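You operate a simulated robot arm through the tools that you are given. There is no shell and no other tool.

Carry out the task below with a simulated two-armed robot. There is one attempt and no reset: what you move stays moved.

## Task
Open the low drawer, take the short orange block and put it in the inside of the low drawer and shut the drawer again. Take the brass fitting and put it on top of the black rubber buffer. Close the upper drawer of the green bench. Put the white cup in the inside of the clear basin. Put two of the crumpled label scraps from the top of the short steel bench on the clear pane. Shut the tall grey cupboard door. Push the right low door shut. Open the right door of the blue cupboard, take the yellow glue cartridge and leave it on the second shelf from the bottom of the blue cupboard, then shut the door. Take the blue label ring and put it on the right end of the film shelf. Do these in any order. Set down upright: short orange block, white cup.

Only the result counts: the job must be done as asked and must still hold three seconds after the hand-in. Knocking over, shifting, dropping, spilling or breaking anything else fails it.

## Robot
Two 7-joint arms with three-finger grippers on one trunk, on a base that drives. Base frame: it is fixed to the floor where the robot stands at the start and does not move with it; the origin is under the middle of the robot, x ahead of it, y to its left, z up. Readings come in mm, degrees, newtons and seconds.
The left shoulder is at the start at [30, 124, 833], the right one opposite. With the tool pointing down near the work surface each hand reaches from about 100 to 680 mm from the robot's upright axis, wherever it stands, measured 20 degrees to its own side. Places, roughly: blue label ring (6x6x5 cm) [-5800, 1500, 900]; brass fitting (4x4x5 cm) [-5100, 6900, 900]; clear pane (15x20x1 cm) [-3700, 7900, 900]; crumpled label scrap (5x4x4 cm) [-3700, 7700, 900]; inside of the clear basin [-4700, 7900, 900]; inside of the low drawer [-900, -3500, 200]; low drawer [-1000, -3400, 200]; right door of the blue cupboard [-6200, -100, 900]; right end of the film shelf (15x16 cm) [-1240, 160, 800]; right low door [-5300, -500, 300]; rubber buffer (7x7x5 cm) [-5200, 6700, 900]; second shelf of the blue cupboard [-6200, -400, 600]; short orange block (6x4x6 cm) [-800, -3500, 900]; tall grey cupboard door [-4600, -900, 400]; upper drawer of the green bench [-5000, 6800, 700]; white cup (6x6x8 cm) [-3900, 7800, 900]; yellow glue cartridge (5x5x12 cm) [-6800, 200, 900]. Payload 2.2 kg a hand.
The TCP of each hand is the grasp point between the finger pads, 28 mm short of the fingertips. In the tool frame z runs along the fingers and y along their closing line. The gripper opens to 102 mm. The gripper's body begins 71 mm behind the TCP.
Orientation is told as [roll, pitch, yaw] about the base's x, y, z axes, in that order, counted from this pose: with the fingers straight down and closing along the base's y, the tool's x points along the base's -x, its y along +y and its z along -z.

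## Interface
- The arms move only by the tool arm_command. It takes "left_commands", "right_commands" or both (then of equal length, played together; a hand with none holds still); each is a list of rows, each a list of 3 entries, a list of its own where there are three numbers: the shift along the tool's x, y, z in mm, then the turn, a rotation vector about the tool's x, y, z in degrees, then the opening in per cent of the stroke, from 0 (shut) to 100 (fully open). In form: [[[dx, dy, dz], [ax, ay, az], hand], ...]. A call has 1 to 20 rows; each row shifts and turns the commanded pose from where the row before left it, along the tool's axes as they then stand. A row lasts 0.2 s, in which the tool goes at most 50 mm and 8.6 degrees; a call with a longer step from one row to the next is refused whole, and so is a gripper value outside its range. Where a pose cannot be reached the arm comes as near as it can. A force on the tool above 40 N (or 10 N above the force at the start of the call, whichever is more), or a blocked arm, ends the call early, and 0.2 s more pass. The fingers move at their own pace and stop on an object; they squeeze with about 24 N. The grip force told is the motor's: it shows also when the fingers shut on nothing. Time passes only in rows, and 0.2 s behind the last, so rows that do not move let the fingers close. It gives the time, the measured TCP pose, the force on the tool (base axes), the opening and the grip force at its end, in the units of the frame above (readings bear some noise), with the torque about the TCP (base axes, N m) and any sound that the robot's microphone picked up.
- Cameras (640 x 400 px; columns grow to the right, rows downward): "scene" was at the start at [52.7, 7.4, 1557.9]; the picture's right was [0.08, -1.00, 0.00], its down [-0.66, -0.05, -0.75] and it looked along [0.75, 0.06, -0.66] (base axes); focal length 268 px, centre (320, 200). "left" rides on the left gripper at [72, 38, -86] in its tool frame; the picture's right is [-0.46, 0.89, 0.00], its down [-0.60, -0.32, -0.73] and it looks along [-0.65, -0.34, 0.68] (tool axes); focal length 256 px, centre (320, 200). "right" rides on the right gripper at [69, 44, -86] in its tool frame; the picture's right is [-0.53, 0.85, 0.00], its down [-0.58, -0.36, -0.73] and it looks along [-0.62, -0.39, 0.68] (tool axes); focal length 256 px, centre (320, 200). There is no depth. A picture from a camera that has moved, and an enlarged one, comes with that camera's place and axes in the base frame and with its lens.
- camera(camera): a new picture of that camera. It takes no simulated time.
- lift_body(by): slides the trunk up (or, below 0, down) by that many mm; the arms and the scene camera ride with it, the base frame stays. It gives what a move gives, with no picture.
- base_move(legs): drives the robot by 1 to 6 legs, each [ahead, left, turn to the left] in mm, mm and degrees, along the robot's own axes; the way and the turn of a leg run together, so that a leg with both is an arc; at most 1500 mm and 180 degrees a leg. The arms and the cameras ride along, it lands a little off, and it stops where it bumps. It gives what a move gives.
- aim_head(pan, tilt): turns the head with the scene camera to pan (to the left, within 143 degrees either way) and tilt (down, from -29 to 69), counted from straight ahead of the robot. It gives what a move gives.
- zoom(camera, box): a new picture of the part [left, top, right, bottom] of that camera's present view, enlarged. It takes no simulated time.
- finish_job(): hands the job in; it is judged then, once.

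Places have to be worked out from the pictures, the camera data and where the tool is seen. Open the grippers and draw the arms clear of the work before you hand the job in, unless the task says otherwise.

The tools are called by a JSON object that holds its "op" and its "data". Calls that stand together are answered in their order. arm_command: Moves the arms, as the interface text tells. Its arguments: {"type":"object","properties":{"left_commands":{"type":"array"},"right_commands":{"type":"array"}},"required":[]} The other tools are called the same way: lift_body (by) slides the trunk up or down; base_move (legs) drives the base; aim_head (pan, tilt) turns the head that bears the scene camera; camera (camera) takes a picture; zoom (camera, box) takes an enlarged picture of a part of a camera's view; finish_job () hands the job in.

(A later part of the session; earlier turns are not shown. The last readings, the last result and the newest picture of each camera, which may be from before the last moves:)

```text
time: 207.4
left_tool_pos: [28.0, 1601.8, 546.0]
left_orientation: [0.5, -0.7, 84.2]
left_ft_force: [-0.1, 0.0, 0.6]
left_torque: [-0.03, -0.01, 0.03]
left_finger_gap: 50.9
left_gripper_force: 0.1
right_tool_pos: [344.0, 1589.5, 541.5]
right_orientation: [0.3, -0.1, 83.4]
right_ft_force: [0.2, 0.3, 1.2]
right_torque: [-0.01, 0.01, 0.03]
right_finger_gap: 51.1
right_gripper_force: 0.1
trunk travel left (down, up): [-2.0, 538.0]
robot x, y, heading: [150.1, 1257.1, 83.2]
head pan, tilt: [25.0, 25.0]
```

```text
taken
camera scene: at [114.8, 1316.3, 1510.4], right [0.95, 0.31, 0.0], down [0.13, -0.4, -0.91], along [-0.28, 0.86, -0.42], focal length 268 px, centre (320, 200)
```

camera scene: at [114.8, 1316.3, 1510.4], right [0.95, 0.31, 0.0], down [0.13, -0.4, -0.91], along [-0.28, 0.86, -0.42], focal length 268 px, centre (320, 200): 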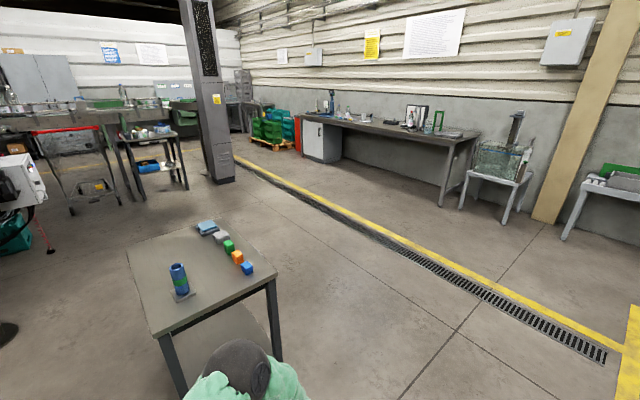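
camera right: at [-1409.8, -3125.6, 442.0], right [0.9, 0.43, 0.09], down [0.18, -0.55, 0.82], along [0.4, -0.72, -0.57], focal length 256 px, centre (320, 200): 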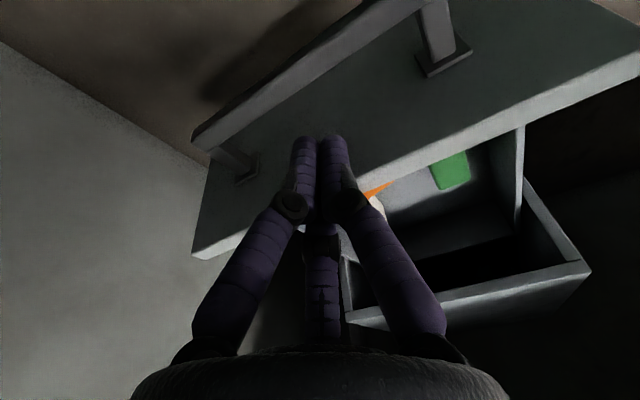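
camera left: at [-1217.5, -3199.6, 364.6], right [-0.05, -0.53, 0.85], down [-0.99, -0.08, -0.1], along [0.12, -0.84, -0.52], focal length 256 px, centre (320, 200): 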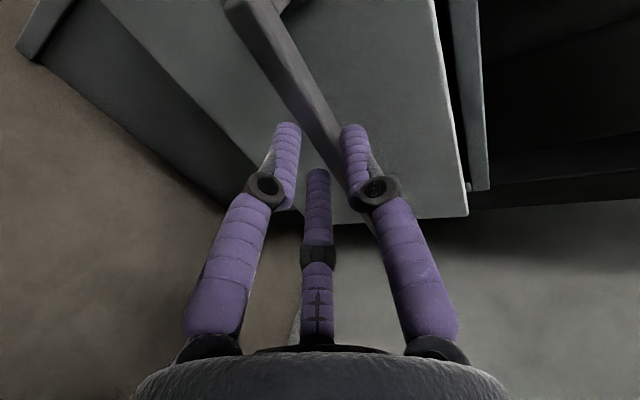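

The small table's corner is at about (-425, 2218); I pass it with a shift to the right.

{"op": "base_move", "data": {"legs": [[300, -250, 0], [1300, 0, 0], [0, 0, 45]]}}

{"op": "aim_head", "data": {"pan": 0, "tilt": 20}}

{"op": "camera", "data": {"camera": "scene"}}

```text
time: 218.0
left_tool_pos: [257.6, 2948.0, 545.7]
left_orientation: [0.3, -0.7, 129.8]
left_ft_force: [-0.5, -0.1, -0.7]
left_torque: [0.0, 0.03, 0.02]
left_finger_gap: 51.0
left_gripper_force: 0.1
right_tool_pos: [484.1, 3165.2, 542.3]
right_orientation: [0.3, 0.0, 129.0]
right_ft_force: [0.8, -0.4, -0.2]
right_torque: [0.04, -0.04, 0.01]
right_finger_gap: 51.1
right_gripper_force: 0.1
trunk travel left (down, up): [-2.0, 538.0]
robot x, y, heading: [587.7, 2795.8, 128.9]
head pan, tilt: [25.0, 25.0]
```

```text
time: 218.9
left_tool_pos: [256.6, 2948.9, 546.0]
left_orientation: [0.4, -0.7, 129.9]
left_ft_force: [-0.8, 0.8, -1.1]
left_torque: [-0.02, 0.03, 0.02]
left_finger_gap: 50.9
left_gripper_force: 0.1
right_tool_pos: [484.1, 3166.2, 543.3]
right_orientation: [0.3, -0.1, 129.0]
right_ft_force: [-0.6, -0.1, -0.4]
right_torque: [-0.02, -0.02, -0.02]
right_finger_gap: 50.9
right_gripper_force: 0.0
trunk travel left (down, up): [-2.0, 538.0]
robot x, y, heading: [585.9, 2793.6, 128.6]
head pan, tilt: [0.0, 20.0]
```

```text
taken
camera scene: at [544.7, 2844.2, 1518.5], right [0.78, 0.63, 0.0], down [0.22, -0.27, -0.94], along [-0.59, 0.73, -0.34], focal length 268 px, centre (320, 200)
```

scene: 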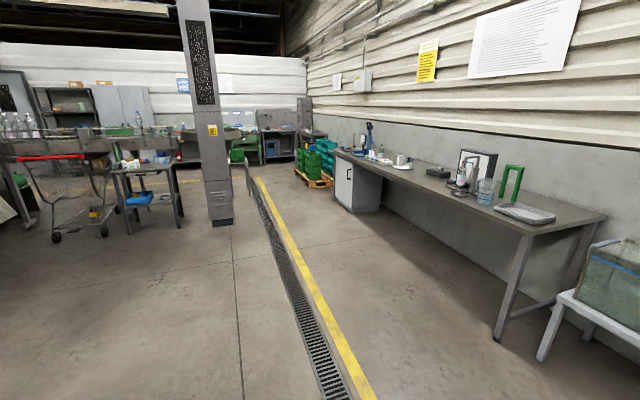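

The way ahead runs between the pillar (≈(-2510, 4515)) and the wall bench; I drive down the middle of it.

{"op": "base_move", "data": {"legs": [[0, 0, 11], [1500, 0, 0], [1500, 0, 0]]}}

{"op": "camera", "data": {"camera": "scene"}}

```text
time: 234.0
left_tool_pos: [-2093.6, 4751.7, 545.3]
left_orientation: [0.4, -0.6, 141.0]
left_ft_force: [0.2, -1.0, -1.0]
left_torque: [-0.01, -0.03, 0.02]
left_finger_gap: 51.1
left_gripper_force: 0.0
right_tool_pos: [-1910.9, 5008.7, 542.8]
right_orientation: [0.2, -0.1, 140.2]
right_ft_force: [-0.1, 0.5, -0.1]
right_torque: [0.05, 0.01, 0.01]
right_finger_gap: 50.9
right_gripper_force: 0.0
trunk travel left (down, up): [-2.0, 538.0]
robot x, y, heading: [-1740.7, 4662.8, 140.0]
head pan, tilt: [0.0, 20.0]
```

```text
taken
camera scene: at [-1795.5, 4707.4, 1519.0], right [0.64, 0.77, 0.0], down [0.27, -0.22, -0.94], along [-0.72, 0.6, -0.35], focal length 268 px, centre (320, 200)
```

scene: 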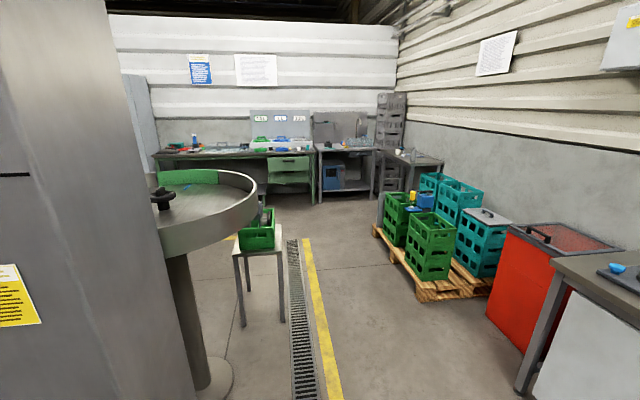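

Gap between the crate stand and the pallet is about 1.18 m. I align with the aisle (heading 147.4), shift right to its middle, and go on.

{"op": "base_move", "data": {"legs": [[0, 0, 7.4], [200, -490, 0], [1100, 0, 0]]}}

{"op": "camera", "data": {"camera": "scene"}}

```text
time: 242.9
left_tool_pos: [-2959.0, 5796.3, 546.2]
left_orientation: [0.4, -0.9, 149.6]
left_ft_force: [0.9, 0.7, -0.2]
left_torque: [0.0, -0.01, 0.01]
left_finger_gap: 51.0
left_gripper_force: 0.1
right_tool_pos: [-2816.8, 6077.2, 543.0]
right_orientation: [0.3, -0.3, 148.9]
right_ft_force: [0.6, -0.1, 0.2]
right_torque: [0.02, -0.01, 0.01]
right_finger_gap: 51.2
right_gripper_force: 0.2
trunk travel left (down, up): [-2.0, 538.0]
robot x, y, heading: [-2594.5, 5764.7, 148.7]
head pan, tilt: [0.0, 20.0]
```

```text
taken
camera scene: at [-2653.5, 5796.6, 1518.5], right [0.52, 0.85, 0.0], down [0.29, -0.18, -0.94], along [-0.8, 0.49, -0.34], focal length 268 px, centre (320, 200)
```

scene: 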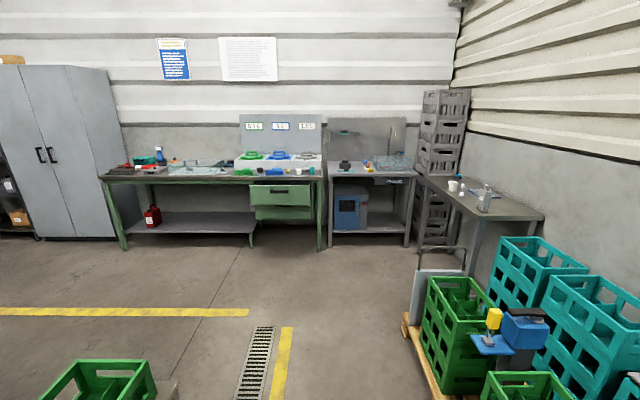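

Here are the green bench with its drawer unit, the bench with the clear basin, and the short steel bench with the cup. I zoom for details.

{"op": "zoom", "data": {"camera": "scene", "box": [90, 110, 330, 260]}}

{"op": "zoom", "data": {"camera": "scene", "box": [310, 110, 550, 260]}}

```text
2.67 times, centred on (210, 185) of scene
camera zoom: at [-2653.5, 5796.6, 1518.5], right [0.52, 0.85, 0.0], down [0.29, -0.18, -0.94], along [-0.8, 0.49, -0.34], focal length 713 px, centre (613, 240)
```

zoom: 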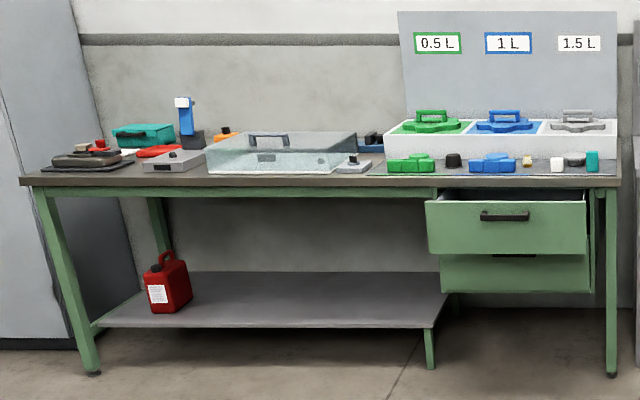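

```text
2.67 times, centred on (430, 185) of scene
camera zoom: at [-2653.5, 5796.6, 1518.5], right [0.52, 0.85, 0.0], down [0.29, -0.18, -0.94], along [-0.8, 0.49, -0.34], focal length 713 px, centre (27, 240)
```

zoom: 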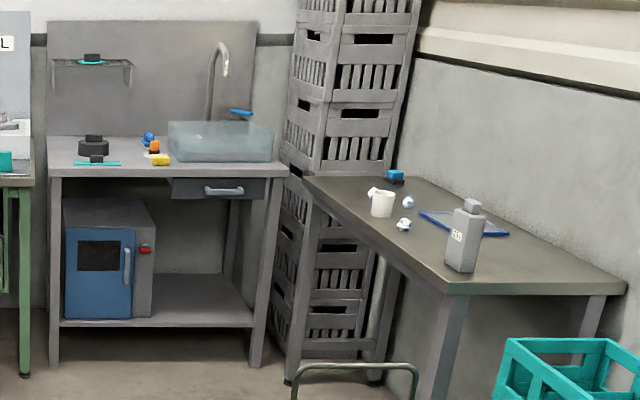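

The short steel bench stands along the right wall (front edge v≈4415 in my aisle axes), with cup, three scraps and the pane on it. I drive on along the aisle, then turn to face it.

{"op": "base_move", "data": {"legs": [[1040, 0, 0], [1040, 0, 0], [0, 0, -91]]}}

{"op": "lift_body", "data": {"by": 270}}

{"op": "aim_head", "data": {"pan": 0, "tilt": 35}}

{"op": "camera", "data": {"camera": "scene"}}

```text
time: 256.9
left_tool_pos: [-4303.7, 7151.7, 546.3]
left_orientation: [0.3, -0.9, 59.6]
left_ft_force: [0.6, 0.0, 0.2]
left_torque: [0.03, 0.02, 0.0]
left_finger_gap: 51.1
left_gripper_force: 0.1
right_tool_pos: [-4022.8, 7010.0, 544.2]
right_orientation: [0.3, -0.4, 58.7]
right_ft_force: [-0.6, -0.9, -0.1]
right_torque: [0.01, 0.02, 0.0]
right_finger_gap: 50.7
right_gripper_force: 0.1
trunk travel left (down, up): [-2.0, 538.0]
robot x, y, heading: [-4335.3, 6790.3, 58.6]
head pan, tilt: [0.0, 20.0]
```

```text
time: 259.6
left_tool_pos: [-4305.3, 7153.0, 816.4]
left_orientation: [0.4, -0.9, 59.5]
left_ft_force: [-0.5, 0.2, -0.6]
left_torque: [0.0, -0.01, 0.03]
left_finger_gap: 50.9
left_gripper_force: 0.1
right_tool_pos: [-4023.8, 7011.5, 813.2]
right_orientation: [0.3, -0.3, 58.9]
right_ft_force: [-0.2, 1.2, 0.0]
right_torque: [0.0, 0.05, -0.03]
right_finger_gap: 51.0
right_gripper_force: 0.1
trunk travel left (down, up): [-272.0, 268.0]
robot x, y, heading: [-4334.2, 6792.5, 58.7]
head pan, tilt: [0.0, 20.0]
```

```text
time: 260.4
left_tool_pos: [-4305.2, 7152.1, 816.8]
left_orientation: [0.4, -0.9, 59.7]
left_ft_force: [-0.1, -0.6, 0.2]
left_torque: [0.01, 0.01, 0.02]
left_finger_gap: 51.0
left_gripper_force: 0.0
right_tool_pos: [-4023.3, 7009.1, 813.5]
right_orientation: [0.2, -0.3, 58.7]
right_ft_force: [0.6, -0.6, 0.3]
right_torque: [-0.03, -0.02, 0.02]
right_finger_gap: 51.2
right_gripper_force: 0.0
trunk travel left (down, up): [-272.0, 268.0]
robot x, y, heading: [-4338.3, 6789.2, 58.7]
head pan, tilt: [0.0, 35.0]
```

```text
taken
camera scene: at [-4308.9, 6841.4, 1764.7], right [0.85, -0.52, 0.0], down [-0.3, -0.49, -0.82], along [0.43, 0.7, -0.57], focal length 268 px, centre (320, 200)
```

scene: 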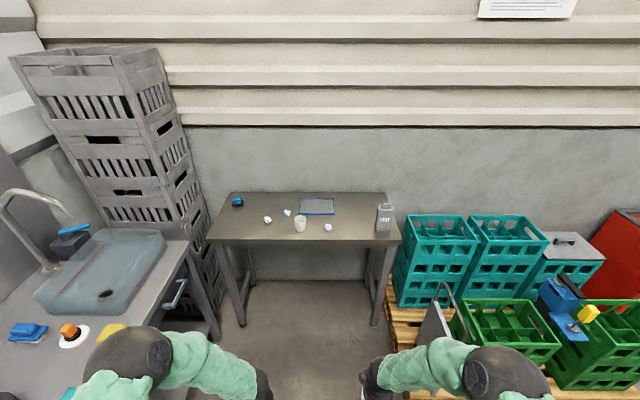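

From here I can place things well: scraps at about (-3958,7960), (-3839,7959), (-3712,7732); cup (-3849,7796); pane centre (-3658,7923); bench top ≈835. I raise the hands above the bench and drive in.

{"op": "arm_command", "data": {"left_commands": [[[0, 0, -40], [0, 0, 0], 60], [[0, 0, -40], [0, 0, 0], 60], [[0, 0, -40], [0, 0, 0], 60], [[0, 0, -40], [0, 0, 0], 60], [[0, 0, 0], [0, 0, 0], 60]], "right_commands": [[[0, 0, -40], [0, 0, 0], 70], [[0, 0, -40], [0, 0, 0], 70], [[0, 0, -40], [0, 0, 0], 70], [[0, 0, -40], [0, 0, 0], 70], [[0, 0, 0], [0, 0, 0], 70]]}}

{"op": "base_move", "data": {"legs": [[500, 148, -1.3]]}}

{"op": "aim_head", "data": {"pan": 0, "tilt": 50}}

{"op": "camera", "data": {"camera": "scene"}}

```text
time: 261.6
left_tool_pos: [-4302.1, 7148.4, 980.6]
left_orientation: [0.4, -0.8, 59.5]
left_ft_force: [-0.3, -0.1, 0.2]
left_torque: [-0.02, 0.04, 0.0]
left_finger_gap: 61.3
left_gripper_force: 0.0
right_tool_pos: [-4022.9, 7010.1, 974.2]
right_orientation: [0.2, -0.4, 59.0]
right_ft_force: [-0.3, 0.3, -0.1]
right_torque: [-0.04, 0.03, 0.0]
right_finger_gap: 71.3
right_gripper_force: 0.0
trunk travel left (down, up): [-272.0, 268.0]
robot x, y, heading: [-4335.7, 6792.4, 58.8]
head pan, tilt: [0.0, 35.0]
```

```text
time: 264.7
left_tool_pos: [-4151.4, 7661.2, 978.8]
left_orientation: [0.4, -0.8, 58.1]
left_ft_force: [0.4, 0.3, 0.5]
left_torque: [-0.03, -0.01, 0.02]
left_finger_gap: 61.4
left_gripper_force: 0.0
right_tool_pos: [-3875.8, 7515.4, 972.7]
right_orientation: [0.2, -0.3, 57.2]
right_ft_force: [0.0, 0.0, 0.9]
right_torque: [-0.05, 0.0, -0.01]
right_finger_gap: 71.3
right_gripper_force: 0.0
trunk travel left (down, up): [-272.0, 268.0]
robot x, y, heading: [-4195.4, 7305.7, 57.1]
head pan, tilt: [0.0, 35.0]
```

```text
time: 265.4
left_tool_pos: [-4150.5, 7661.6, 980.3]
left_orientation: [0.3, -1.0, 58.1]
left_ft_force: [0.1, -1.0, 0.0]
left_torque: [0.02, 0.02, 0.01]
left_finger_gap: 61.1
left_gripper_force: 0.0
right_tool_pos: [-3875.6, 7514.5, 972.4]
right_orientation: [0.3, -0.3, 57.3]
right_ft_force: [-0.1, 0.0, 0.0]
right_torque: [0.0, -0.01, 0.0]
right_finger_gap: 71.6
right_gripper_force: 0.0
trunk travel left (down, up): [-272.0, 268.0]
robot x, y, heading: [-4197.5, 7301.8, 57.0]
head pan, tilt: [0.0, 50.0]
```

```text
taken
camera scene: at [-4171.8, 7344.5, 1743.0], right [0.84, -0.54, 0.0], down [-0.42, -0.64, -0.64], along [0.35, 0.54, -0.77], focal length 268 px, centre (320, 200)
```

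scene: 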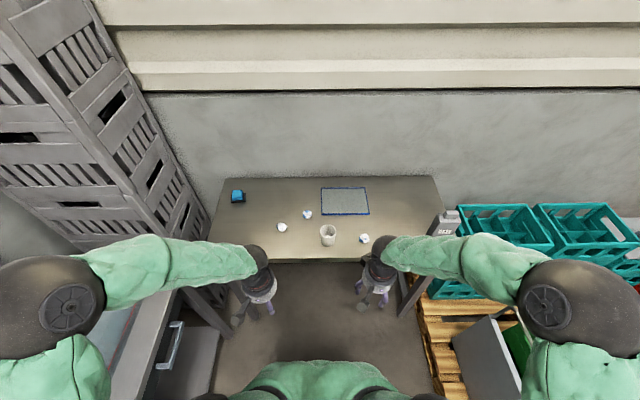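

Triangulating the two views puts the bench top at z≈878, so items are a bit nearer than thought. I move 120 mm closer and look at the scraps from the wrist.

{"op": "base_move", "data": {"legs": [[120, 0, 0.4]]}}

{"op": "camera", "data": {"camera": "right"}}

{"op": "zoom", "data": {"camera": "scene", "box": [200, 170, 440, 320]}}

```text
time: 266.7
left_tool_pos: [-4085.5, 7763.5, 979.8]
left_orientation: [0.4, -0.8, 58.4]
left_ft_force: [0.1, -0.3, -0.5]
left_torque: [-0.01, 0.03, -0.02]
left_finger_gap: 61.1
left_gripper_force: 0.0
right_tool_pos: [-3809.7, 7618.4, 972.3]
right_orientation: [0.3, -0.2, 57.5]
right_ft_force: [0.4, 0.9, -0.6]
right_torque: [-0.01, 0.04, 0.01]
right_finger_gap: 71.5
right_gripper_force: 0.0
trunk travel left (down, up): [-272.0, 268.0]
robot x, y, heading: [-4126.8, 7403.3, 57.7]
head pan, tilt: [0.0, 50.0]
```

```text
taken
camera right: at [-3883.7, 7583.1, 1058.9], right [-0.43, 0.9, 0.01], down [0.62, 0.29, 0.73], along [0.66, 0.32, -0.68], focal length 256 px, centre (320, 200)
```

right: 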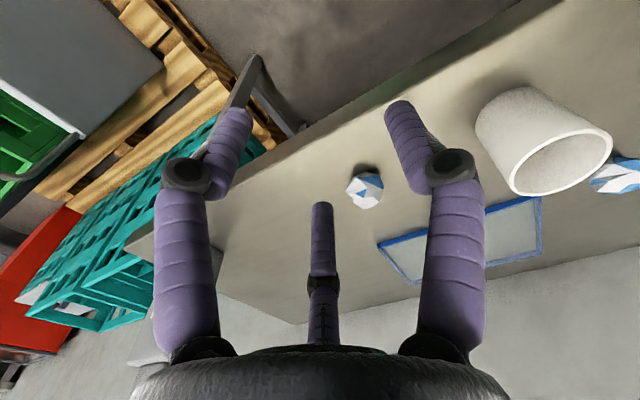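

```text
2.67 times, centred on (320, 245) of scene
camera zoom: at [-4105.4, 7448.3, 1742.8], right [0.84, -0.54, 0.0], down [-0.41, -0.65, -0.64], along [0.35, 0.54, -0.77], focal length 713 px, centre (320, 80)
```

zoom: 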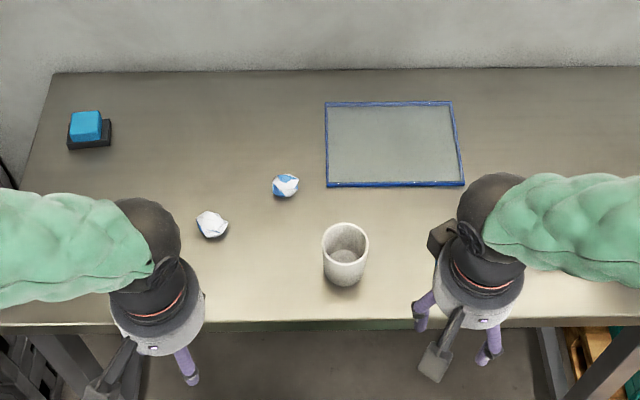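

The wrist view puts the scrap right of the cup at (-3756, 7689). I move over it and go down with fingertips just above the bench.

{"op": "arm_command", "data": {"right_commands": [[[-30, -2.5, 0], [0, 0, 0], 80], [[-30, -2.5, 0], [0, 0, 0], 80], [[-29, -2.5, 0], [0, 0, 0], 80], [[0, 0, 20], [0, 0, 0], 80], [[0, 0, 20], [0, 0, 0], 80], [[0, 0, 0], [0, 0, 0], 80]]}}

{"op": "camera", "data": {"camera": "right"}}

```text
time: 268.1
left_tool_pos: [-4088.5, 7763.1, 980.4]
left_orientation: [0.4, -0.9, 58.3]
left_ft_force: [-0.2, -0.2, 0.7]
left_torque: [-0.01, -0.01, 0.01]
left_finger_gap: 61.5
left_gripper_force: 0.1
right_tool_pos: [-3757.2, 7689.1, 931.7]
right_orientation: [0.2, -0.4, 57.6]
right_ft_force: [0.3, -0.3, 0.3]
right_torque: [0.01, -0.01, 0.03]
right_finger_gap: 81.7
right_gripper_force: 0.1
trunk travel left (down, up): [-272.0, 268.0]
robot x, y, heading: [-4128.5, 7407.9, 57.6]
head pan, tilt: [0.0, 50.0]
```

```text
taken
camera right: at [-3830.8, 7654.0, 1018.3], right [-0.43, 0.9, 0.01], down [0.62, 0.29, 0.73], along [0.66, 0.32, -0.68], focal length 256 px, centre (320, 200)
```

right: 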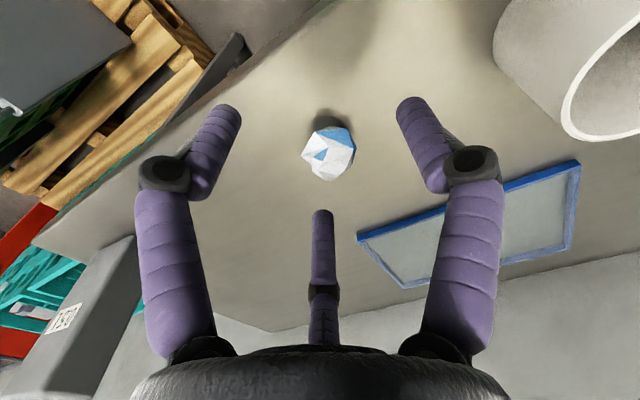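

Scrap is nearly centred. I go down the last 20 mm and close.

{"op": "arm_command", "data": {"right_commands": [[[-5, 2, 10], [0, 0, 0], 80], [[0, 0, 9], [0, 0, 0], 80], [[0, 0, 0], [0, 0, 0], 50], [[0, 0, 0], [0, 0, 0], 20], [[0, 0, 0], [0, 0, 0], 0], [[0, 0, 0], [0, 0, 0], 0]]}}

{"op": "camera", "data": {"camera": "right"}}

```text
time: 269.5
left_tool_pos: [-4086.7, 7761.8, 980.2]
left_orientation: [0.4, -0.9, 58.3]
left_ft_force: [-0.4, 0.2, 0.3]
left_torque: [-0.02, -0.04, 0.02]
left_finger_gap: 61.5
left_gripper_force: 0.1
right_tool_pos: [-3755.2, 7695.8, 913.0]
right_orientation: [0.3, -0.3, 57.6]
right_ft_force: [0.1, 0.0, 0.7]
right_torque: [0.0, 0.0, -0.02]
right_finger_gap: 2.3
right_gripper_force: 23.7
trunk travel left (down, up): [-272.0, 268.0]
robot x, y, heading: [-4132.0, 7405.1, 57.6]
head pan, tilt: [0.0, 50.0]
```

```text
taken
camera right: at [-3829.2, 7658.9, 998.5], right [-0.43, 0.9, 0.01], down [0.62, 0.29, 0.73], along [0.66, 0.32, -0.68], focal length 256 px, centre (320, 200)
```

right: 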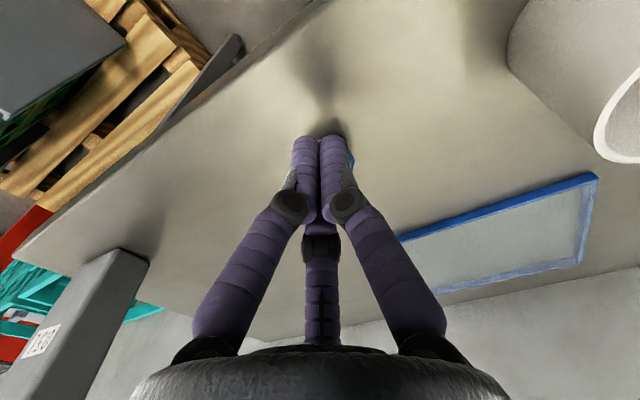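

The fingers closed above the scrap: the bench is lower than assumed. I open, rise a little and re-measure.

{"op": "arm_command", "data": {"right_commands": [[[0, 0, -15], [0, 0, 0], 40], [[0, 0, -15], [0, 0, 0], 80], [[0, 0, 0], [0, 0, 0], 80]]}}

{"op": "zoom", "data": {"camera": "right", "box": [240, 100, 420, 240]}}

```text
time: 270.3
left_tool_pos: [-4087.0, 7761.6, 979.1]
left_orientation: [0.4, -1.0, 58.3]
left_ft_force: [0.4, 1.1, 0.7]
left_torque: [0.0, -0.01, -0.04]
left_finger_gap: 61.1
left_gripper_force: 0.0
right_tool_pos: [-3754.9, 7695.9, 941.8]
right_orientation: [0.3, -0.3, 57.5]
right_ft_force: [0.5, -0.4, 0.5]
right_torque: [0.01, 0.03, -0.02]
right_finger_gap: 81.4
right_gripper_force: 0.1
trunk travel left (down, up): [-272.0, 268.0]
robot x, y, heading: [-4130.6, 7405.8, 57.5]
head pan, tilt: [0.0, 50.0]
```

```text
2.86 times, centred on (330, 170) of right
camera zoom: at [-3828.8, 7659.0, 1029.4], right [-0.43, 0.9, 0.01], down [0.62, 0.29, 0.73], along [0.66, 0.32, -0.68], focal length 731 px, centre (291, 286)
```

zoom: 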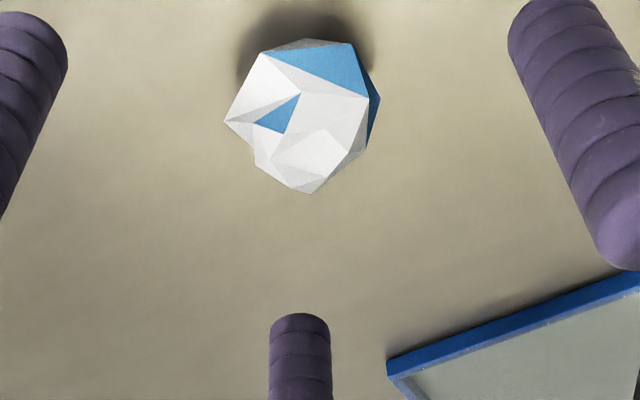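

Triangulating three wrist views, the scrap is at (-3733, 7708, 870), bench top ≈ 850. I shift and descend to z≈884.

{"op": "arm_command", "data": {"right_commands": [[[-22, -12, 0], [0, 0, 0], 80], [[0, 0, 25], [0, 0, 0], 80], [[0, 0, 20], [0, 0, 0], 80], [[0, 0, 12], [0, 0, 0], 80], [[0, 0, 0], [0, 0, 0], 80]]}}

{"op": "camera", "data": {"camera": "right"}}

```text
time: 271.5
left_tool_pos: [-4086.4, 7762.3, 980.2]
left_orientation: [0.4, -0.9, 58.3]
left_ft_force: [-0.8, 0.7, -0.1]
left_torque: [0.0, 0.01, 0.02]
left_finger_gap: 60.9
left_gripper_force: 0.0
right_tool_pos: [-3733.4, 7707.1, 884.6]
right_orientation: [0.3, -0.4, 57.6]
right_ft_force: [0.1, 0.2, -0.4]
right_torque: [0.01, -0.01, -0.02]
right_finger_gap: 81.5
right_gripper_force: 0.1
trunk travel left (down, up): [-272.0, 268.0]
robot x, y, heading: [-4128.0, 7404.3, 57.6]
head pan, tilt: [0.0, 50.0]
```

```text
taken
camera right: at [-3807.3, 7670.6, 971.4], right [-0.43, 0.9, 0.01], down [0.62, 0.29, 0.73], along [0.66, 0.32, -0.68], focal length 256 px, centre (320, 200)
```

right: 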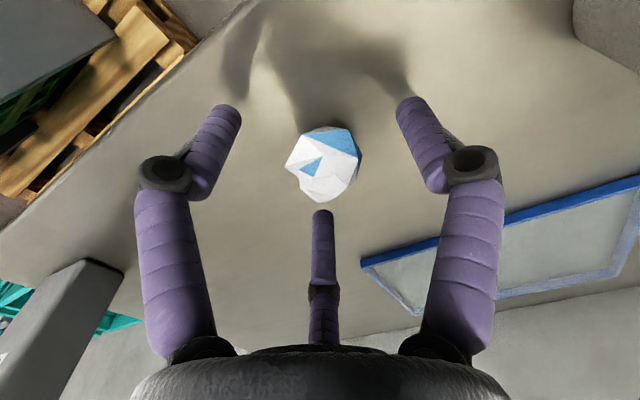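

Centred. I lower a few mm more and close.

{"op": "arm_command", "data": {"right_commands": [[[0, 0, 6], [0, 0, 0], 80], [[0, 0, 0], [0, 0, 0], 50], [[0, 0, 0], [0, 0, 0], 20], [[0, 0, 0], [0, 0, 0], 0], [[0, 0, 0], [0, 0, 0], 0]]}}

{"op": "camera", "data": {"camera": "right"}}

```text
time: 272.7
left_tool_pos: [-4085.6, 7762.2, 980.4]
left_orientation: [0.3, -0.9, 58.3]
left_ft_force: [-0.7, -1.0, -0.5]
left_torque: [0.01, 0.01, 0.01]
left_finger_gap: 61.3
left_gripper_force: 0.1
right_tool_pos: [-3735.2, 7705.7, 880.2]
right_orientation: [0.3, -0.3, 57.6]
right_ft_force: [-0.7, -0.9, 0.6]
right_torque: [0.0, 0.02, 0.0]
right_finger_gap: 44.4
right_gripper_force: 24.7
trunk travel left (down, up): [-272.0, 268.0]
robot x, y, heading: [-4130.8, 7403.6, 57.6]
head pan, tilt: [0.0, 50.0]
```

```text
taken
camera right: at [-3808.3, 7670.7, 966.6], right [-0.43, 0.9, 0.01], down [0.62, 0.29, 0.73], along [0.66, 0.32, -0.68], focal length 256 px, centre (320, 200)
```

right: 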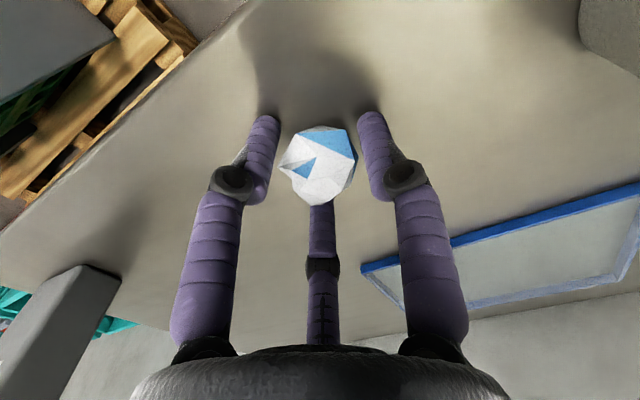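

Held (gap 44). I lift it and carry it over the right half of the pane.

{"op": "arm_command", "data": {"right_commands": [[[0, 0, -30], [0, 0, 0], 0], [[0, 0, -40], [0, 0, 0], 0], [[-39, 0.5, 0], [0, 0, 0], 0], [[-39, 0.5, 0], [0, 0, 0], 0], [[-39, 0.5, 0], [0, 0, 0], 0], [[-39, 0.5, 0], [0, 0, 0], 0], [[-38, 0.5, 0], [0, 0, 0], 0], [[0, 0, 0], [0, 0, 0], 0]]}}

{"op": "camera", "data": {"camera": "right"}}

{"op": "zoom", "data": {"camera": "scene", "box": [200, 170, 440, 320]}}

```text
time: 274.5
left_tool_pos: [-4086.2, 7762.1, 979.0]
left_orientation: [0.4, -1.0, 58.4]
left_ft_force: [-0.4, -0.2, 0.5]
left_torque: [-0.01, 0.01, 0.0]
left_finger_gap: 61.4
left_gripper_force: 0.1
right_tool_pos: [-3634.3, 7874.5, 950.8]
right_orientation: [0.3, -0.4, 57.6]
right_ft_force: [0.0, 0.0, 1.1]
right_torque: [0.01, -0.03, -0.01]
right_finger_gap: 44.0
right_gripper_force: 24.3
trunk travel left (down, up): [-272.0, 268.0]
robot x, y, heading: [-4133.3, 7405.1, 57.2]
head pan, tilt: [0.0, 50.0]
```

```text
taken
camera right: at [-3707.7, 7837.7, 1037.6], right [-0.43, 0.9, 0.01], down [0.62, 0.29, 0.73], along [0.66, 0.32, -0.68], focal length 256 px, centre (320, 200)
```

right: 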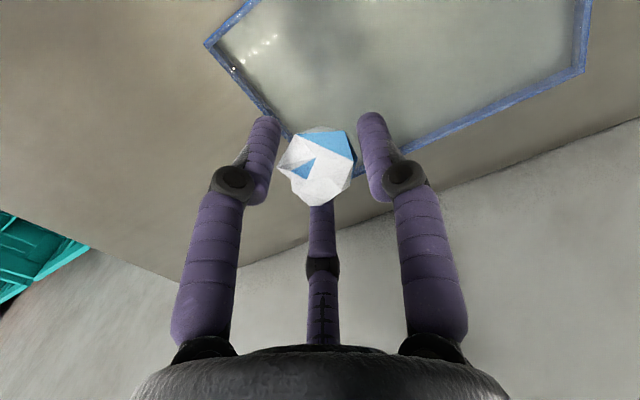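

```text
2.67 times, centred on (320, 245) of scene
camera zoom: at [-4107.2, 7445.2, 1743.0], right [0.84, -0.54, 0.0], down [-0.41, -0.64, -0.64], along [0.35, 0.54, -0.77], focal length 713 px, centre (320, 80)
```

zoom: 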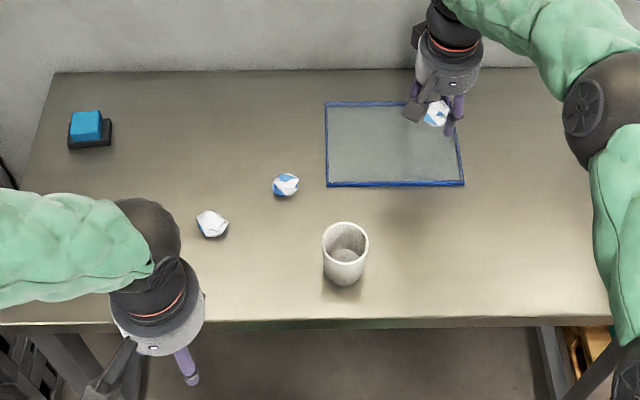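

The spot below is well inside the pane's right part. I lower gently and release.

{"op": "arm_command", "data": {"right_commands": [[[0, 0, 25], [0, 0, 0], 0], [[0, 0, 20], [0, 0, 0], 0], [[0, 0, 8], [0, 0, 0], 0], [[0, 0, 0], [0, 0, 0], 0]]}}

{"op": "camera", "data": {"camera": "right"}}

```text
time: 275.5
left_tool_pos: [-4088.6, 7762.0, 979.0]
left_orientation: [0.4, -1.0, 58.3]
left_ft_force: [-0.6, -0.6, -0.4]
left_torque: [0.01, 0.01, -0.01]
left_finger_gap: 61.3
left_gripper_force: 0.1
right_tool_pos: [-3632.1, 7873.4, 898.1]
right_orientation: [0.3, -0.3, 57.5]
right_ft_force: [0.2, 1.0, -1.2]
right_torque: [-0.01, 0.0, -0.02]
right_finger_gap: 43.8
right_gripper_force: 24.2
trunk travel left (down, up): [-272.0, 268.0]
robot x, y, heading: [-4132.2, 7405.0, 57.3]
head pan, tilt: [0.0, 50.0]
```

```text
taken
camera right: at [-3705.4, 7837.6, 984.6], right [-0.43, 0.9, 0.01], down [0.62, 0.29, 0.73], along [0.66, 0.32, -0.68], focal length 256 px, centre (320, 200)
```

right: 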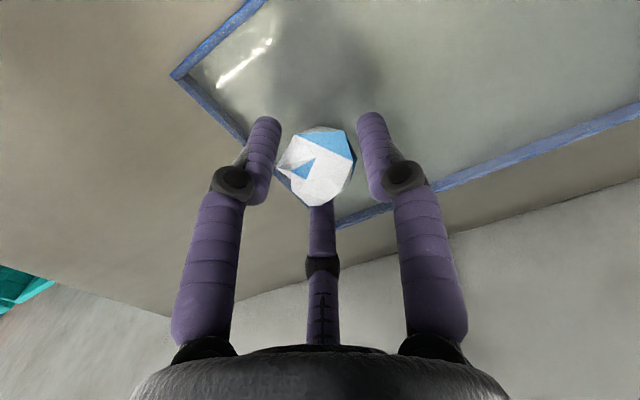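

Still free at z 898. I lower further in small steps until touch.

{"op": "arm_command", "data": {"right_commands": [[[0, 0, 4], [0, 0, 0], 0], [[0, 0, 4], [0, 0, 0], 0], [[0, 0, 0], [0, 0, 0], 0]]}}

{"op": "arm_command", "data": {"right_commands": [[[0, 0, 3], [0, 0, 0], 0], [[0, 0, 3], [0, 0, 0], 0], [[0, 0, 0], [0, 0, 0], 0]]}}

{"op": "camera", "data": {"camera": "right"}}

```text
time: 276.3
left_tool_pos: [-4087.2, 7761.8, 980.4]
left_orientation: [0.4, -0.9, 58.3]
left_ft_force: [0.9, -0.2, -0.3]
left_torque: [0.0, 0.03, -0.01]
left_finger_gap: 61.6
left_gripper_force: 0.1
right_tool_pos: [-3632.6, 7872.6, 889.9]
right_orientation: [0.2, -0.4, 57.5]
right_ft_force: [0.3, -0.7, 0.6]
right_torque: [-0.01, 0.0, 0.0]
right_finger_gap: 43.4
right_gripper_force: 24.4
trunk travel left (down, up): [-272.0, 268.0]
robot x, y, heading: [-4131.9, 7407.9, 57.3]
head pan, tilt: [0.0, 50.0]
```

```text
time: 277.1
left_tool_pos: [-4088.5, 7761.0, 981.2]
left_orientation: [0.3, -1.0, 58.4]
left_ft_force: [0.0, 0.2, -0.3]
left_torque: [0.01, -0.01, 0.03]
left_finger_gap: 61.4
left_gripper_force: 0.0
right_tool_pos: [-3631.8, 7873.4, 888.5]
right_orientation: [0.2, -0.7, 57.5]
right_ft_force: [-1.8, 0.7, 20.6]
right_torque: [-0.05, -0.09, -0.02]
right_finger_gap: 43.5
right_gripper_force: 24.3
trunk travel left (down, up): [-272.0, 268.0]
robot x, y, heading: [-4132.1, 7404.8, 57.5]
head pan, tilt: [0.0, 50.0]
```

```text
taken
camera right: at [-3705.7, 7836.8, 974.3], right [-0.43, 0.9, 0.01], down [0.61, 0.28, 0.74], along [0.66, 0.32, -0.68], focal length 256 px, centre (320, 200)
```

right: 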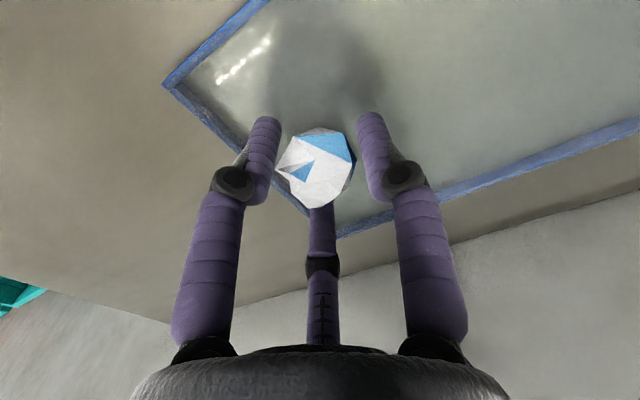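

Touch (20 N). I relieve a little, open, and rise.

{"op": "arm_command", "data": {"right_commands": [[[0, 0, -2], [0, 0, 0], 0], [[0, 0, 0], [0, 0, 0], 50], [[0, 0, 0], [0, 0, 0], 65], [[0, 0, 0], [0, 0, 0], 75], [[0, 0, -20], [0, 0, 0], 75], [[0, 0, -35], [0, 0, 0], 75], [[0, 0, -35], [0, 0, 0], 75], [[0, 0, 0], [0, 0, 0], 75]]}}

{"op": "camera", "data": {"camera": "right"}}

{"op": "zoom", "data": {"camera": "scene", "box": [200, 170, 440, 320]}}

```text
time: 278.9
left_tool_pos: [-4086.9, 7763.7, 979.4]
left_orientation: [0.4, -0.7, 58.3]
left_ft_force: [-0.1, 0.4, 0.5]
left_torque: [0.04, -0.02, 0.05]
left_finger_gap: 61.2
left_gripper_force: 0.0
right_tool_pos: [-3633.4, 7872.7, 976.0]
right_orientation: [0.3, -0.3, 57.6]
right_ft_force: [0.3, 0.4, 1.1]
right_torque: [0.01, -0.03, 0.01]
right_finger_gap: 76.4
right_gripper_force: 0.1
trunk travel left (down, up): [-272.0, 268.0]
robot x, y, heading: [-4133.3, 7407.9, 57.2]
head pan, tilt: [0.0, 50.0]
```

```text
taken
camera right: at [-3707.1, 7836.9, 1063.1], right [-0.43, 0.9, 0.01], down [0.62, 0.29, 0.73], along [0.66, 0.32, -0.68], focal length 256 px, centre (320, 200)
```

right: 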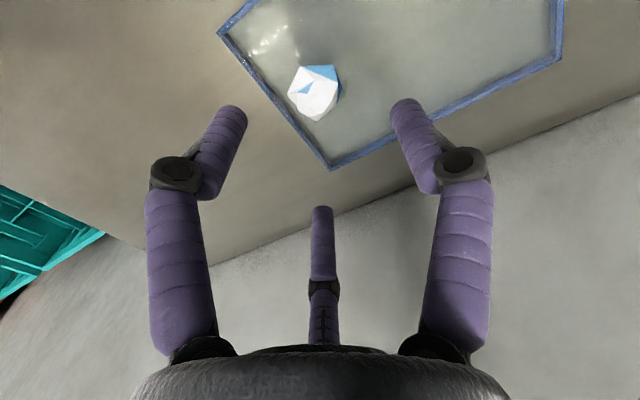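

```text
2.67 times, centred on (320, 245) of scene
camera zoom: at [-4106.4, 7446.6, 1742.9], right [0.84, -0.54, 0.0], down [-0.41, -0.65, -0.64], along [0.35, 0.54, -0.77], focal length 713 px, centre (320, 80)
```

zoom: 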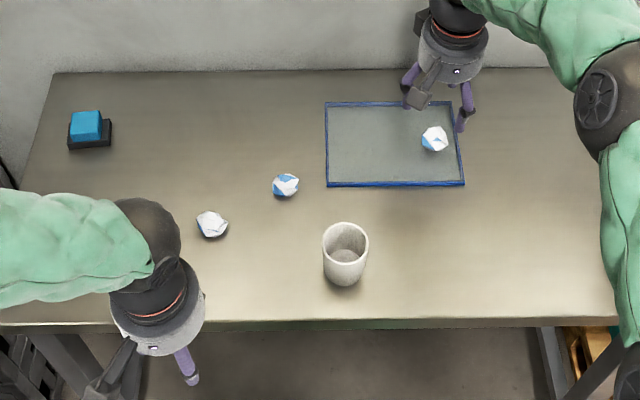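

First scrap lies on the pane, pane unmoved. The next scrap is at about (-3852, 7918); I move over it.

{"op": "arm_command", "data": {"right_commands": [[[13.2, 34.8, 0], [0, 0, 0], 80], [[13.2, 34.8, 0], [0, 0, 0], 80], [[13.2, 34.8, 0], [0, 0, 0], 80], [[13.2, 34.8, 0], [0, 0, 0], 80], [[13.2, 34.8, 0], [0, 0, 0], 80], [[13.2, 34.8, 0], [0, 0, 0], 80], [[0, 0, 30], [0, 0, 0], 80], [[0, 0, 0], [0, 0, 0], 80]]}}

{"op": "camera", "data": {"camera": "right"}}

```text
time: 280.7
left_tool_pos: [-4087.4, 7762.6, 980.1]
left_orientation: [0.4, -0.9, 58.4]
left_ft_force: [-2.2, 0.0, 0.4]
left_torque: [0.0, 0.0, 0.01]
left_finger_gap: 61.5
left_gripper_force: 0.1
right_tool_pos: [-3850.7, 7917.2, 945.9]
right_orientation: [0.3, -0.4, 57.6]
right_ft_force: [0.2, -0.3, 0.1]
right_torque: [0.03, 0.01, 0.0]
right_finger_gap: 81.7
right_gripper_force: 0.0
trunk travel left (down, up): [-272.0, 268.0]
robot x, y, heading: [-4130.1, 7406.1, 57.3]
head pan, tilt: [0.0, 50.0]
```

```text
taken
camera right: at [-3924.4, 7881.7, 1032.0], right [-0.43, 0.9, 0.01], down [0.62, 0.28, 0.73], along [0.66, 0.32, -0.68], focal length 256 px, centre (320, 200)
```

right: 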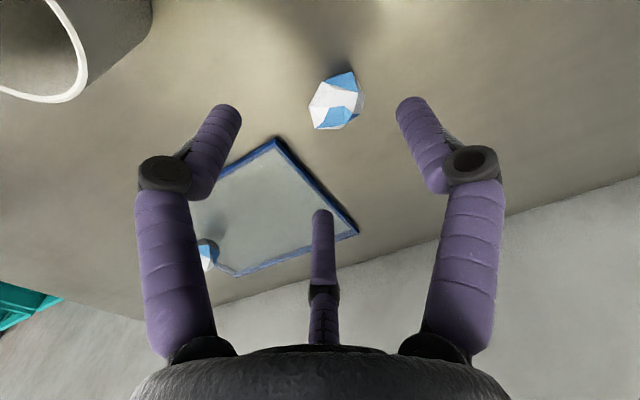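

{"op": "arm_command", "data": {"right_commands": [[[-4.5, 11, 0], [0, 0, 0], 80], [[0, 0, 25], [0, 0, 0], 80], [[0, 0, 25], [0, 0, 0], 80], [[0, 0, 14], [0, 0, 0], 80], [[0, 0, 0], [0, 0, 0], 50], [[0, 0, 0], [0, 0, 0], 20], [[0, 0, 0], [0, 0, 0], 0], [[0, 0, 0], [0, 0, 0], 0]]}}

{"op": "camera", "data": {"camera": "right"}}

```text
time: 282.5
left_tool_pos: [-4085.1, 7763.0, 980.0]
left_orientation: [0.3, -0.9, 58.4]
left_ft_force: [0.4, 0.4, -0.8]
left_torque: [0.02, -0.02, 0.01]
left_finger_gap: 61.2
left_gripper_force: 0.0
right_tool_pos: [-3856.3, 7927.0, 882.2]
right_orientation: [0.4, -0.2, 57.6]
right_ft_force: [0.2, 0.0, 0.1]
right_torque: [0.03, 0.02, 0.01]
right_finger_gap: 44.6
right_gripper_force: 24.5
trunk travel left (down, up): [-272.0, 268.0]
robot x, y, heading: [-4131.9, 7407.4, 57.3]
head pan, tilt: [0.0, 50.0]
```

```text
taken
camera right: at [-3930.0, 7890.9, 968.5], right [-0.43, 0.9, 0.01], down [0.62, 0.29, 0.73], along [0.66, 0.32, -0.68], focal length 256 px, centre (320, 200)
```

right: 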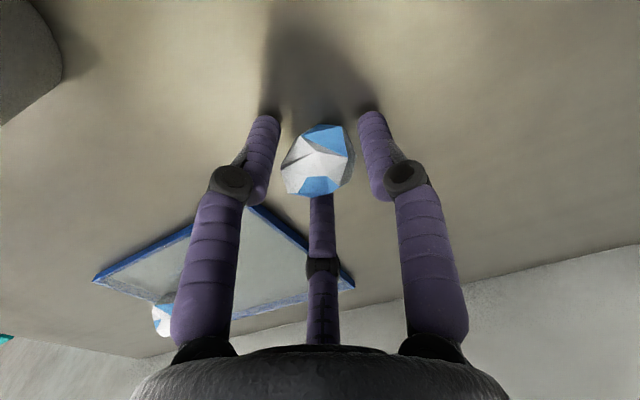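

Held. I lift and carry it over the left half of the pane.

{"op": "arm_command", "data": {"right_commands": [[[0, 0, -30], [0, 0, 0], 0], [[0, 0, -40], [0, 0, 0], 0], [[-17.3, -28.4, 0], [0, 0, 0], 0], [[-17.3, -28.4, 0], [0, 0, 0], 0], [[-17.3, -28.4, 0], [0, 0, 0], 0], [[-17.3, -28.4, 0], [0, 0, 0], 0], [[0, 0, 25], [0, 0, 0], 0], [[0, 0, 0], [0, 0, 0], 0]]}}

{"op": "camera", "data": {"camera": "right"}}

{"op": "zoom", "data": {"camera": "scene", "box": [260, 160, 420, 260]}}

```text
time: 284.3
left_tool_pos: [-4086.3, 7762.0, 979.5]
left_orientation: [0.4, -0.9, 58.3]
left_ft_force: [0.1, 0.2, 1.0]
left_torque: [0.03, -0.04, 0.02]
left_finger_gap: 61.1
left_gripper_force: 0.1
right_tool_pos: [-3724.5, 7922.1, 928.0]
right_orientation: [0.3, -0.3, 57.5]
right_ft_force: [-0.4, 0.1, -0.3]
right_torque: [0.0, -0.01, 0.0]
right_finger_gap: 44.2
right_gripper_force: 23.7
trunk travel left (down, up): [-272.0, 268.0]
robot x, y, heading: [-4130.2, 7406.1, 57.3]
head pan, tilt: [0.0, 50.0]
```

```text
taken
camera right: at [-3797.3, 7887.0, 1015.0], right [-0.43, 0.9, 0.01], down [0.62, 0.29, 0.73], along [0.66, 0.32, -0.68], focal length 256 px, centre (320, 200)
```

right: 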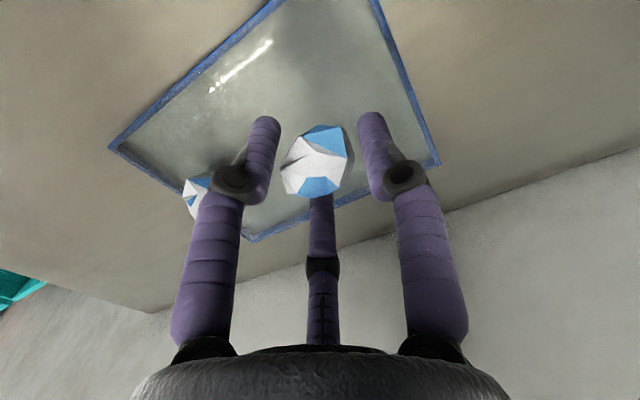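

```text
4.00 times, centred on (340, 210) of scene
camera zoom: at [-4106.6, 7445.9, 1742.9], right [0.84, -0.54, 0.0], down [-0.41, -0.65, -0.64], along [0.35, 0.54, -0.77], focal length 1070 px, centre (240, 160)
```

zoom: 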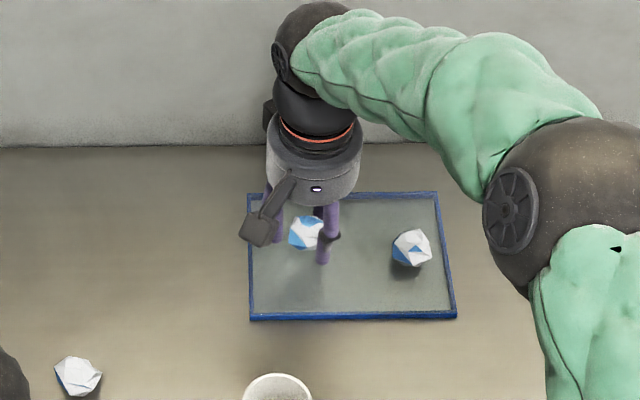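

Well inside the pane and clear of the first scrap. I lower and release.

{"op": "arm_command", "data": {"right_commands": [[[0, 0, 20], [0, 0, 0], 0], [[0, 0, 10], [0, 0, 0], 0], [[0, 0, 5], [0, 0, 0], 0], [[0, 0, 3], [0, 0, 0], 0], [[0, 0, 0], [0, 0, 0], 0]]}}

```text
time: 285.5
left_tool_pos: [-4087.4, 7763.7, 980.5]
left_orientation: [0.3, -0.9, 58.2]
left_ft_force: [0.2, -1.0, 0.1]
left_torque: [-0.03, -0.02, -0.01]
left_finger_gap: 61.2
left_gripper_force: 0.0
right_tool_pos: [-3726.0, 7924.0, 892.0]
right_orientation: [0.3, -0.4, 57.5]
right_ft_force: [0.6, -0.7, 5.4]
right_torque: [-0.02, 0.02, 0.0]
right_finger_gap: 44.3
right_gripper_force: 24.3
trunk travel left (down, up): [-272.0, 268.0]
robot x, y, heading: [-4132.6, 7402.5, 57.5]
head pan, tilt: [0.0, 50.0]
```

Light contact (5 N). I open and rise, then check.

{"op": "arm_command", "data": {"right_commands": [[[0, 0, 0], [0, 0, 0], 55], [[0, 0, 0], [0, 0, 0], 65], [[0, 0, 0], [0, 0, 0], 70], [[0, 0, -20], [0, 0, 0], 70], [[0, 0, -40], [0, 0, 0], 70], [[0, 0, -40], [0, 0, 0], 70], [[30, 0, 0], [0, 0, 0], 70], [[40, -20, 0], [0, 0, 0], 70], [[40, -30, 0], [0, 0, 0], 70], [[40, -30, 0], [0, 0, 0], 70], [[40, -30, 0], [0, 0, 0], 70], [[40, -30, 0], [0, 0, 0], 70], [[0, 0, 0], [0, 0, 0], 70]]}}

{"op": "zoom", "data": {"camera": "scene", "box": [200, 170, 440, 320]}}

```text
time: 288.3
left_tool_pos: [-4086.1, 7764.0, 978.9]
left_orientation: [0.4, -0.8, 58.3]
left_ft_force: [-0.2, 0.2, -0.4]
left_torque: [-0.01, -0.03, 0.04]
left_finger_gap: 61.2
left_gripper_force: 0.0
right_tool_pos: [-3730.1, 7652.5, 987.9]
right_orientation: [0.3, -0.2, 57.6]
right_ft_force: [0.4, -0.2, -0.1]
right_torque: [0.0, 0.0, 0.0]
right_finger_gap: 71.5
right_gripper_force: 0.1
trunk travel left (down, up): [-272.0, 268.0]
robot x, y, heading: [-4131.0, 7404.7, 57.4]
head pan, tilt: [0.0, 50.0]
```

```text
2.67 times, centred on (320, 245) of scene
camera zoom: at [-4106.3, 7447.8, 1742.9], right [0.84, -0.54, 0.0], down [-0.41, -0.65, -0.64], along [0.35, 0.54, -0.77], focal length 713 px, centre (320, 80)
```

zoom: 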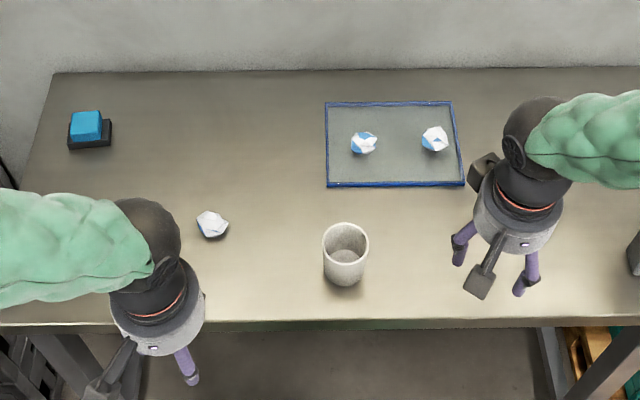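

Two scraps are on the pane; bench otherwise unchanged. Now the cup: I bring the opened left hand above it (≈(-3853, 7772)).

{"op": "arm_command", "data": {"left_commands": [[[-21.5, -32.3, -3], [0, 0, 0], 95], [[-21.5, -32.3, 0], [0, 0, 0], 95], [[-21.5, -32.3, 0], [0, 0, 0], 95], [[-21.5, -32.3, 0], [0, 0, 0], 95], [[-21.5, -32.3, 0], [0, 0, 0], 95], [[-21.5, -32.3, 0], [0, 0, 0], 95], [[0, 0, 0], [0, 0, 0], 95]]}}

{"op": "camera", "data": {"camera": "left"}}

{"op": "zoom", "data": {"camera": "scene", "box": [200, 170, 440, 320]}}

```text
time: 289.9
left_tool_pos: [-3856.4, 7771.6, 984.7]
left_orientation: [0.4, -0.9, 58.5]
left_ft_force: [0.6, 0.0, -0.2]
left_torque: [0.01, -0.01, 0.03]
left_finger_gap: 96.7
left_gripper_force: 0.1
right_tool_pos: [-3732.1, 7652.9, 989.5]
right_orientation: [0.2, -0.3, 57.6]
right_ft_force: [0.3, -0.6, -0.3]
right_torque: [0.02, -0.02, 0.04]
right_finger_gap: 71.6
right_gripper_force: 0.0
trunk travel left (down, up): [-272.0, 268.0]
robot x, y, heading: [-4127.2, 7405.0, 57.5]
head pan, tilt: [0.0, 50.0]
```

```text
taken
camera left: at [-3926.2, 7727.8, 1071.6], right [-0.51, 0.86, 0.01], down [0.59, 0.34, 0.74], along [0.63, 0.38, -0.67], focal length 256 px, centre (320, 200)
```

left: 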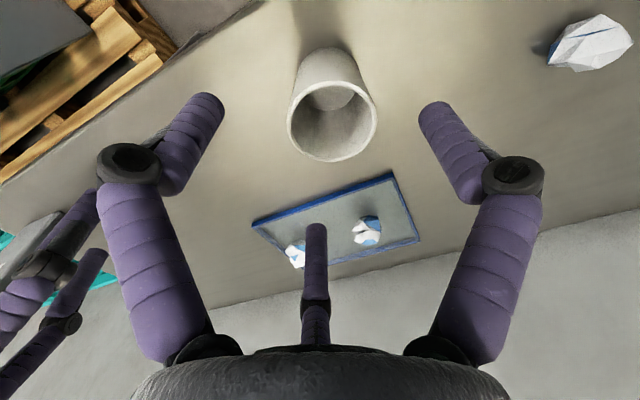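

```text
2.67 times, centred on (320, 245) of scene
camera zoom: at [-4107.8, 7446.1, 1743.0], right [0.84, -0.54, 0.0], down [-0.41, -0.65, -0.64], along [0.35, 0.54, -0.77], focal length 713 px, centre (320, 80)
```

zoom: 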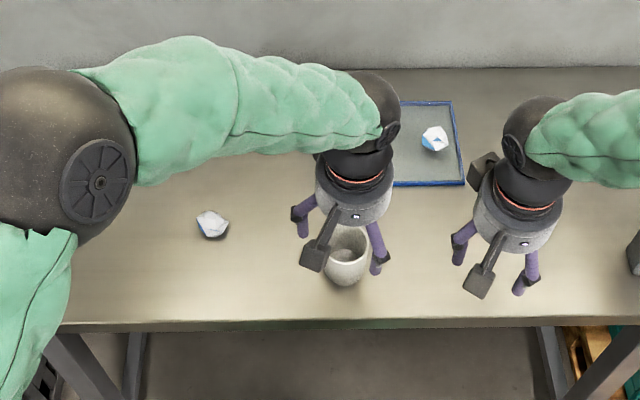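

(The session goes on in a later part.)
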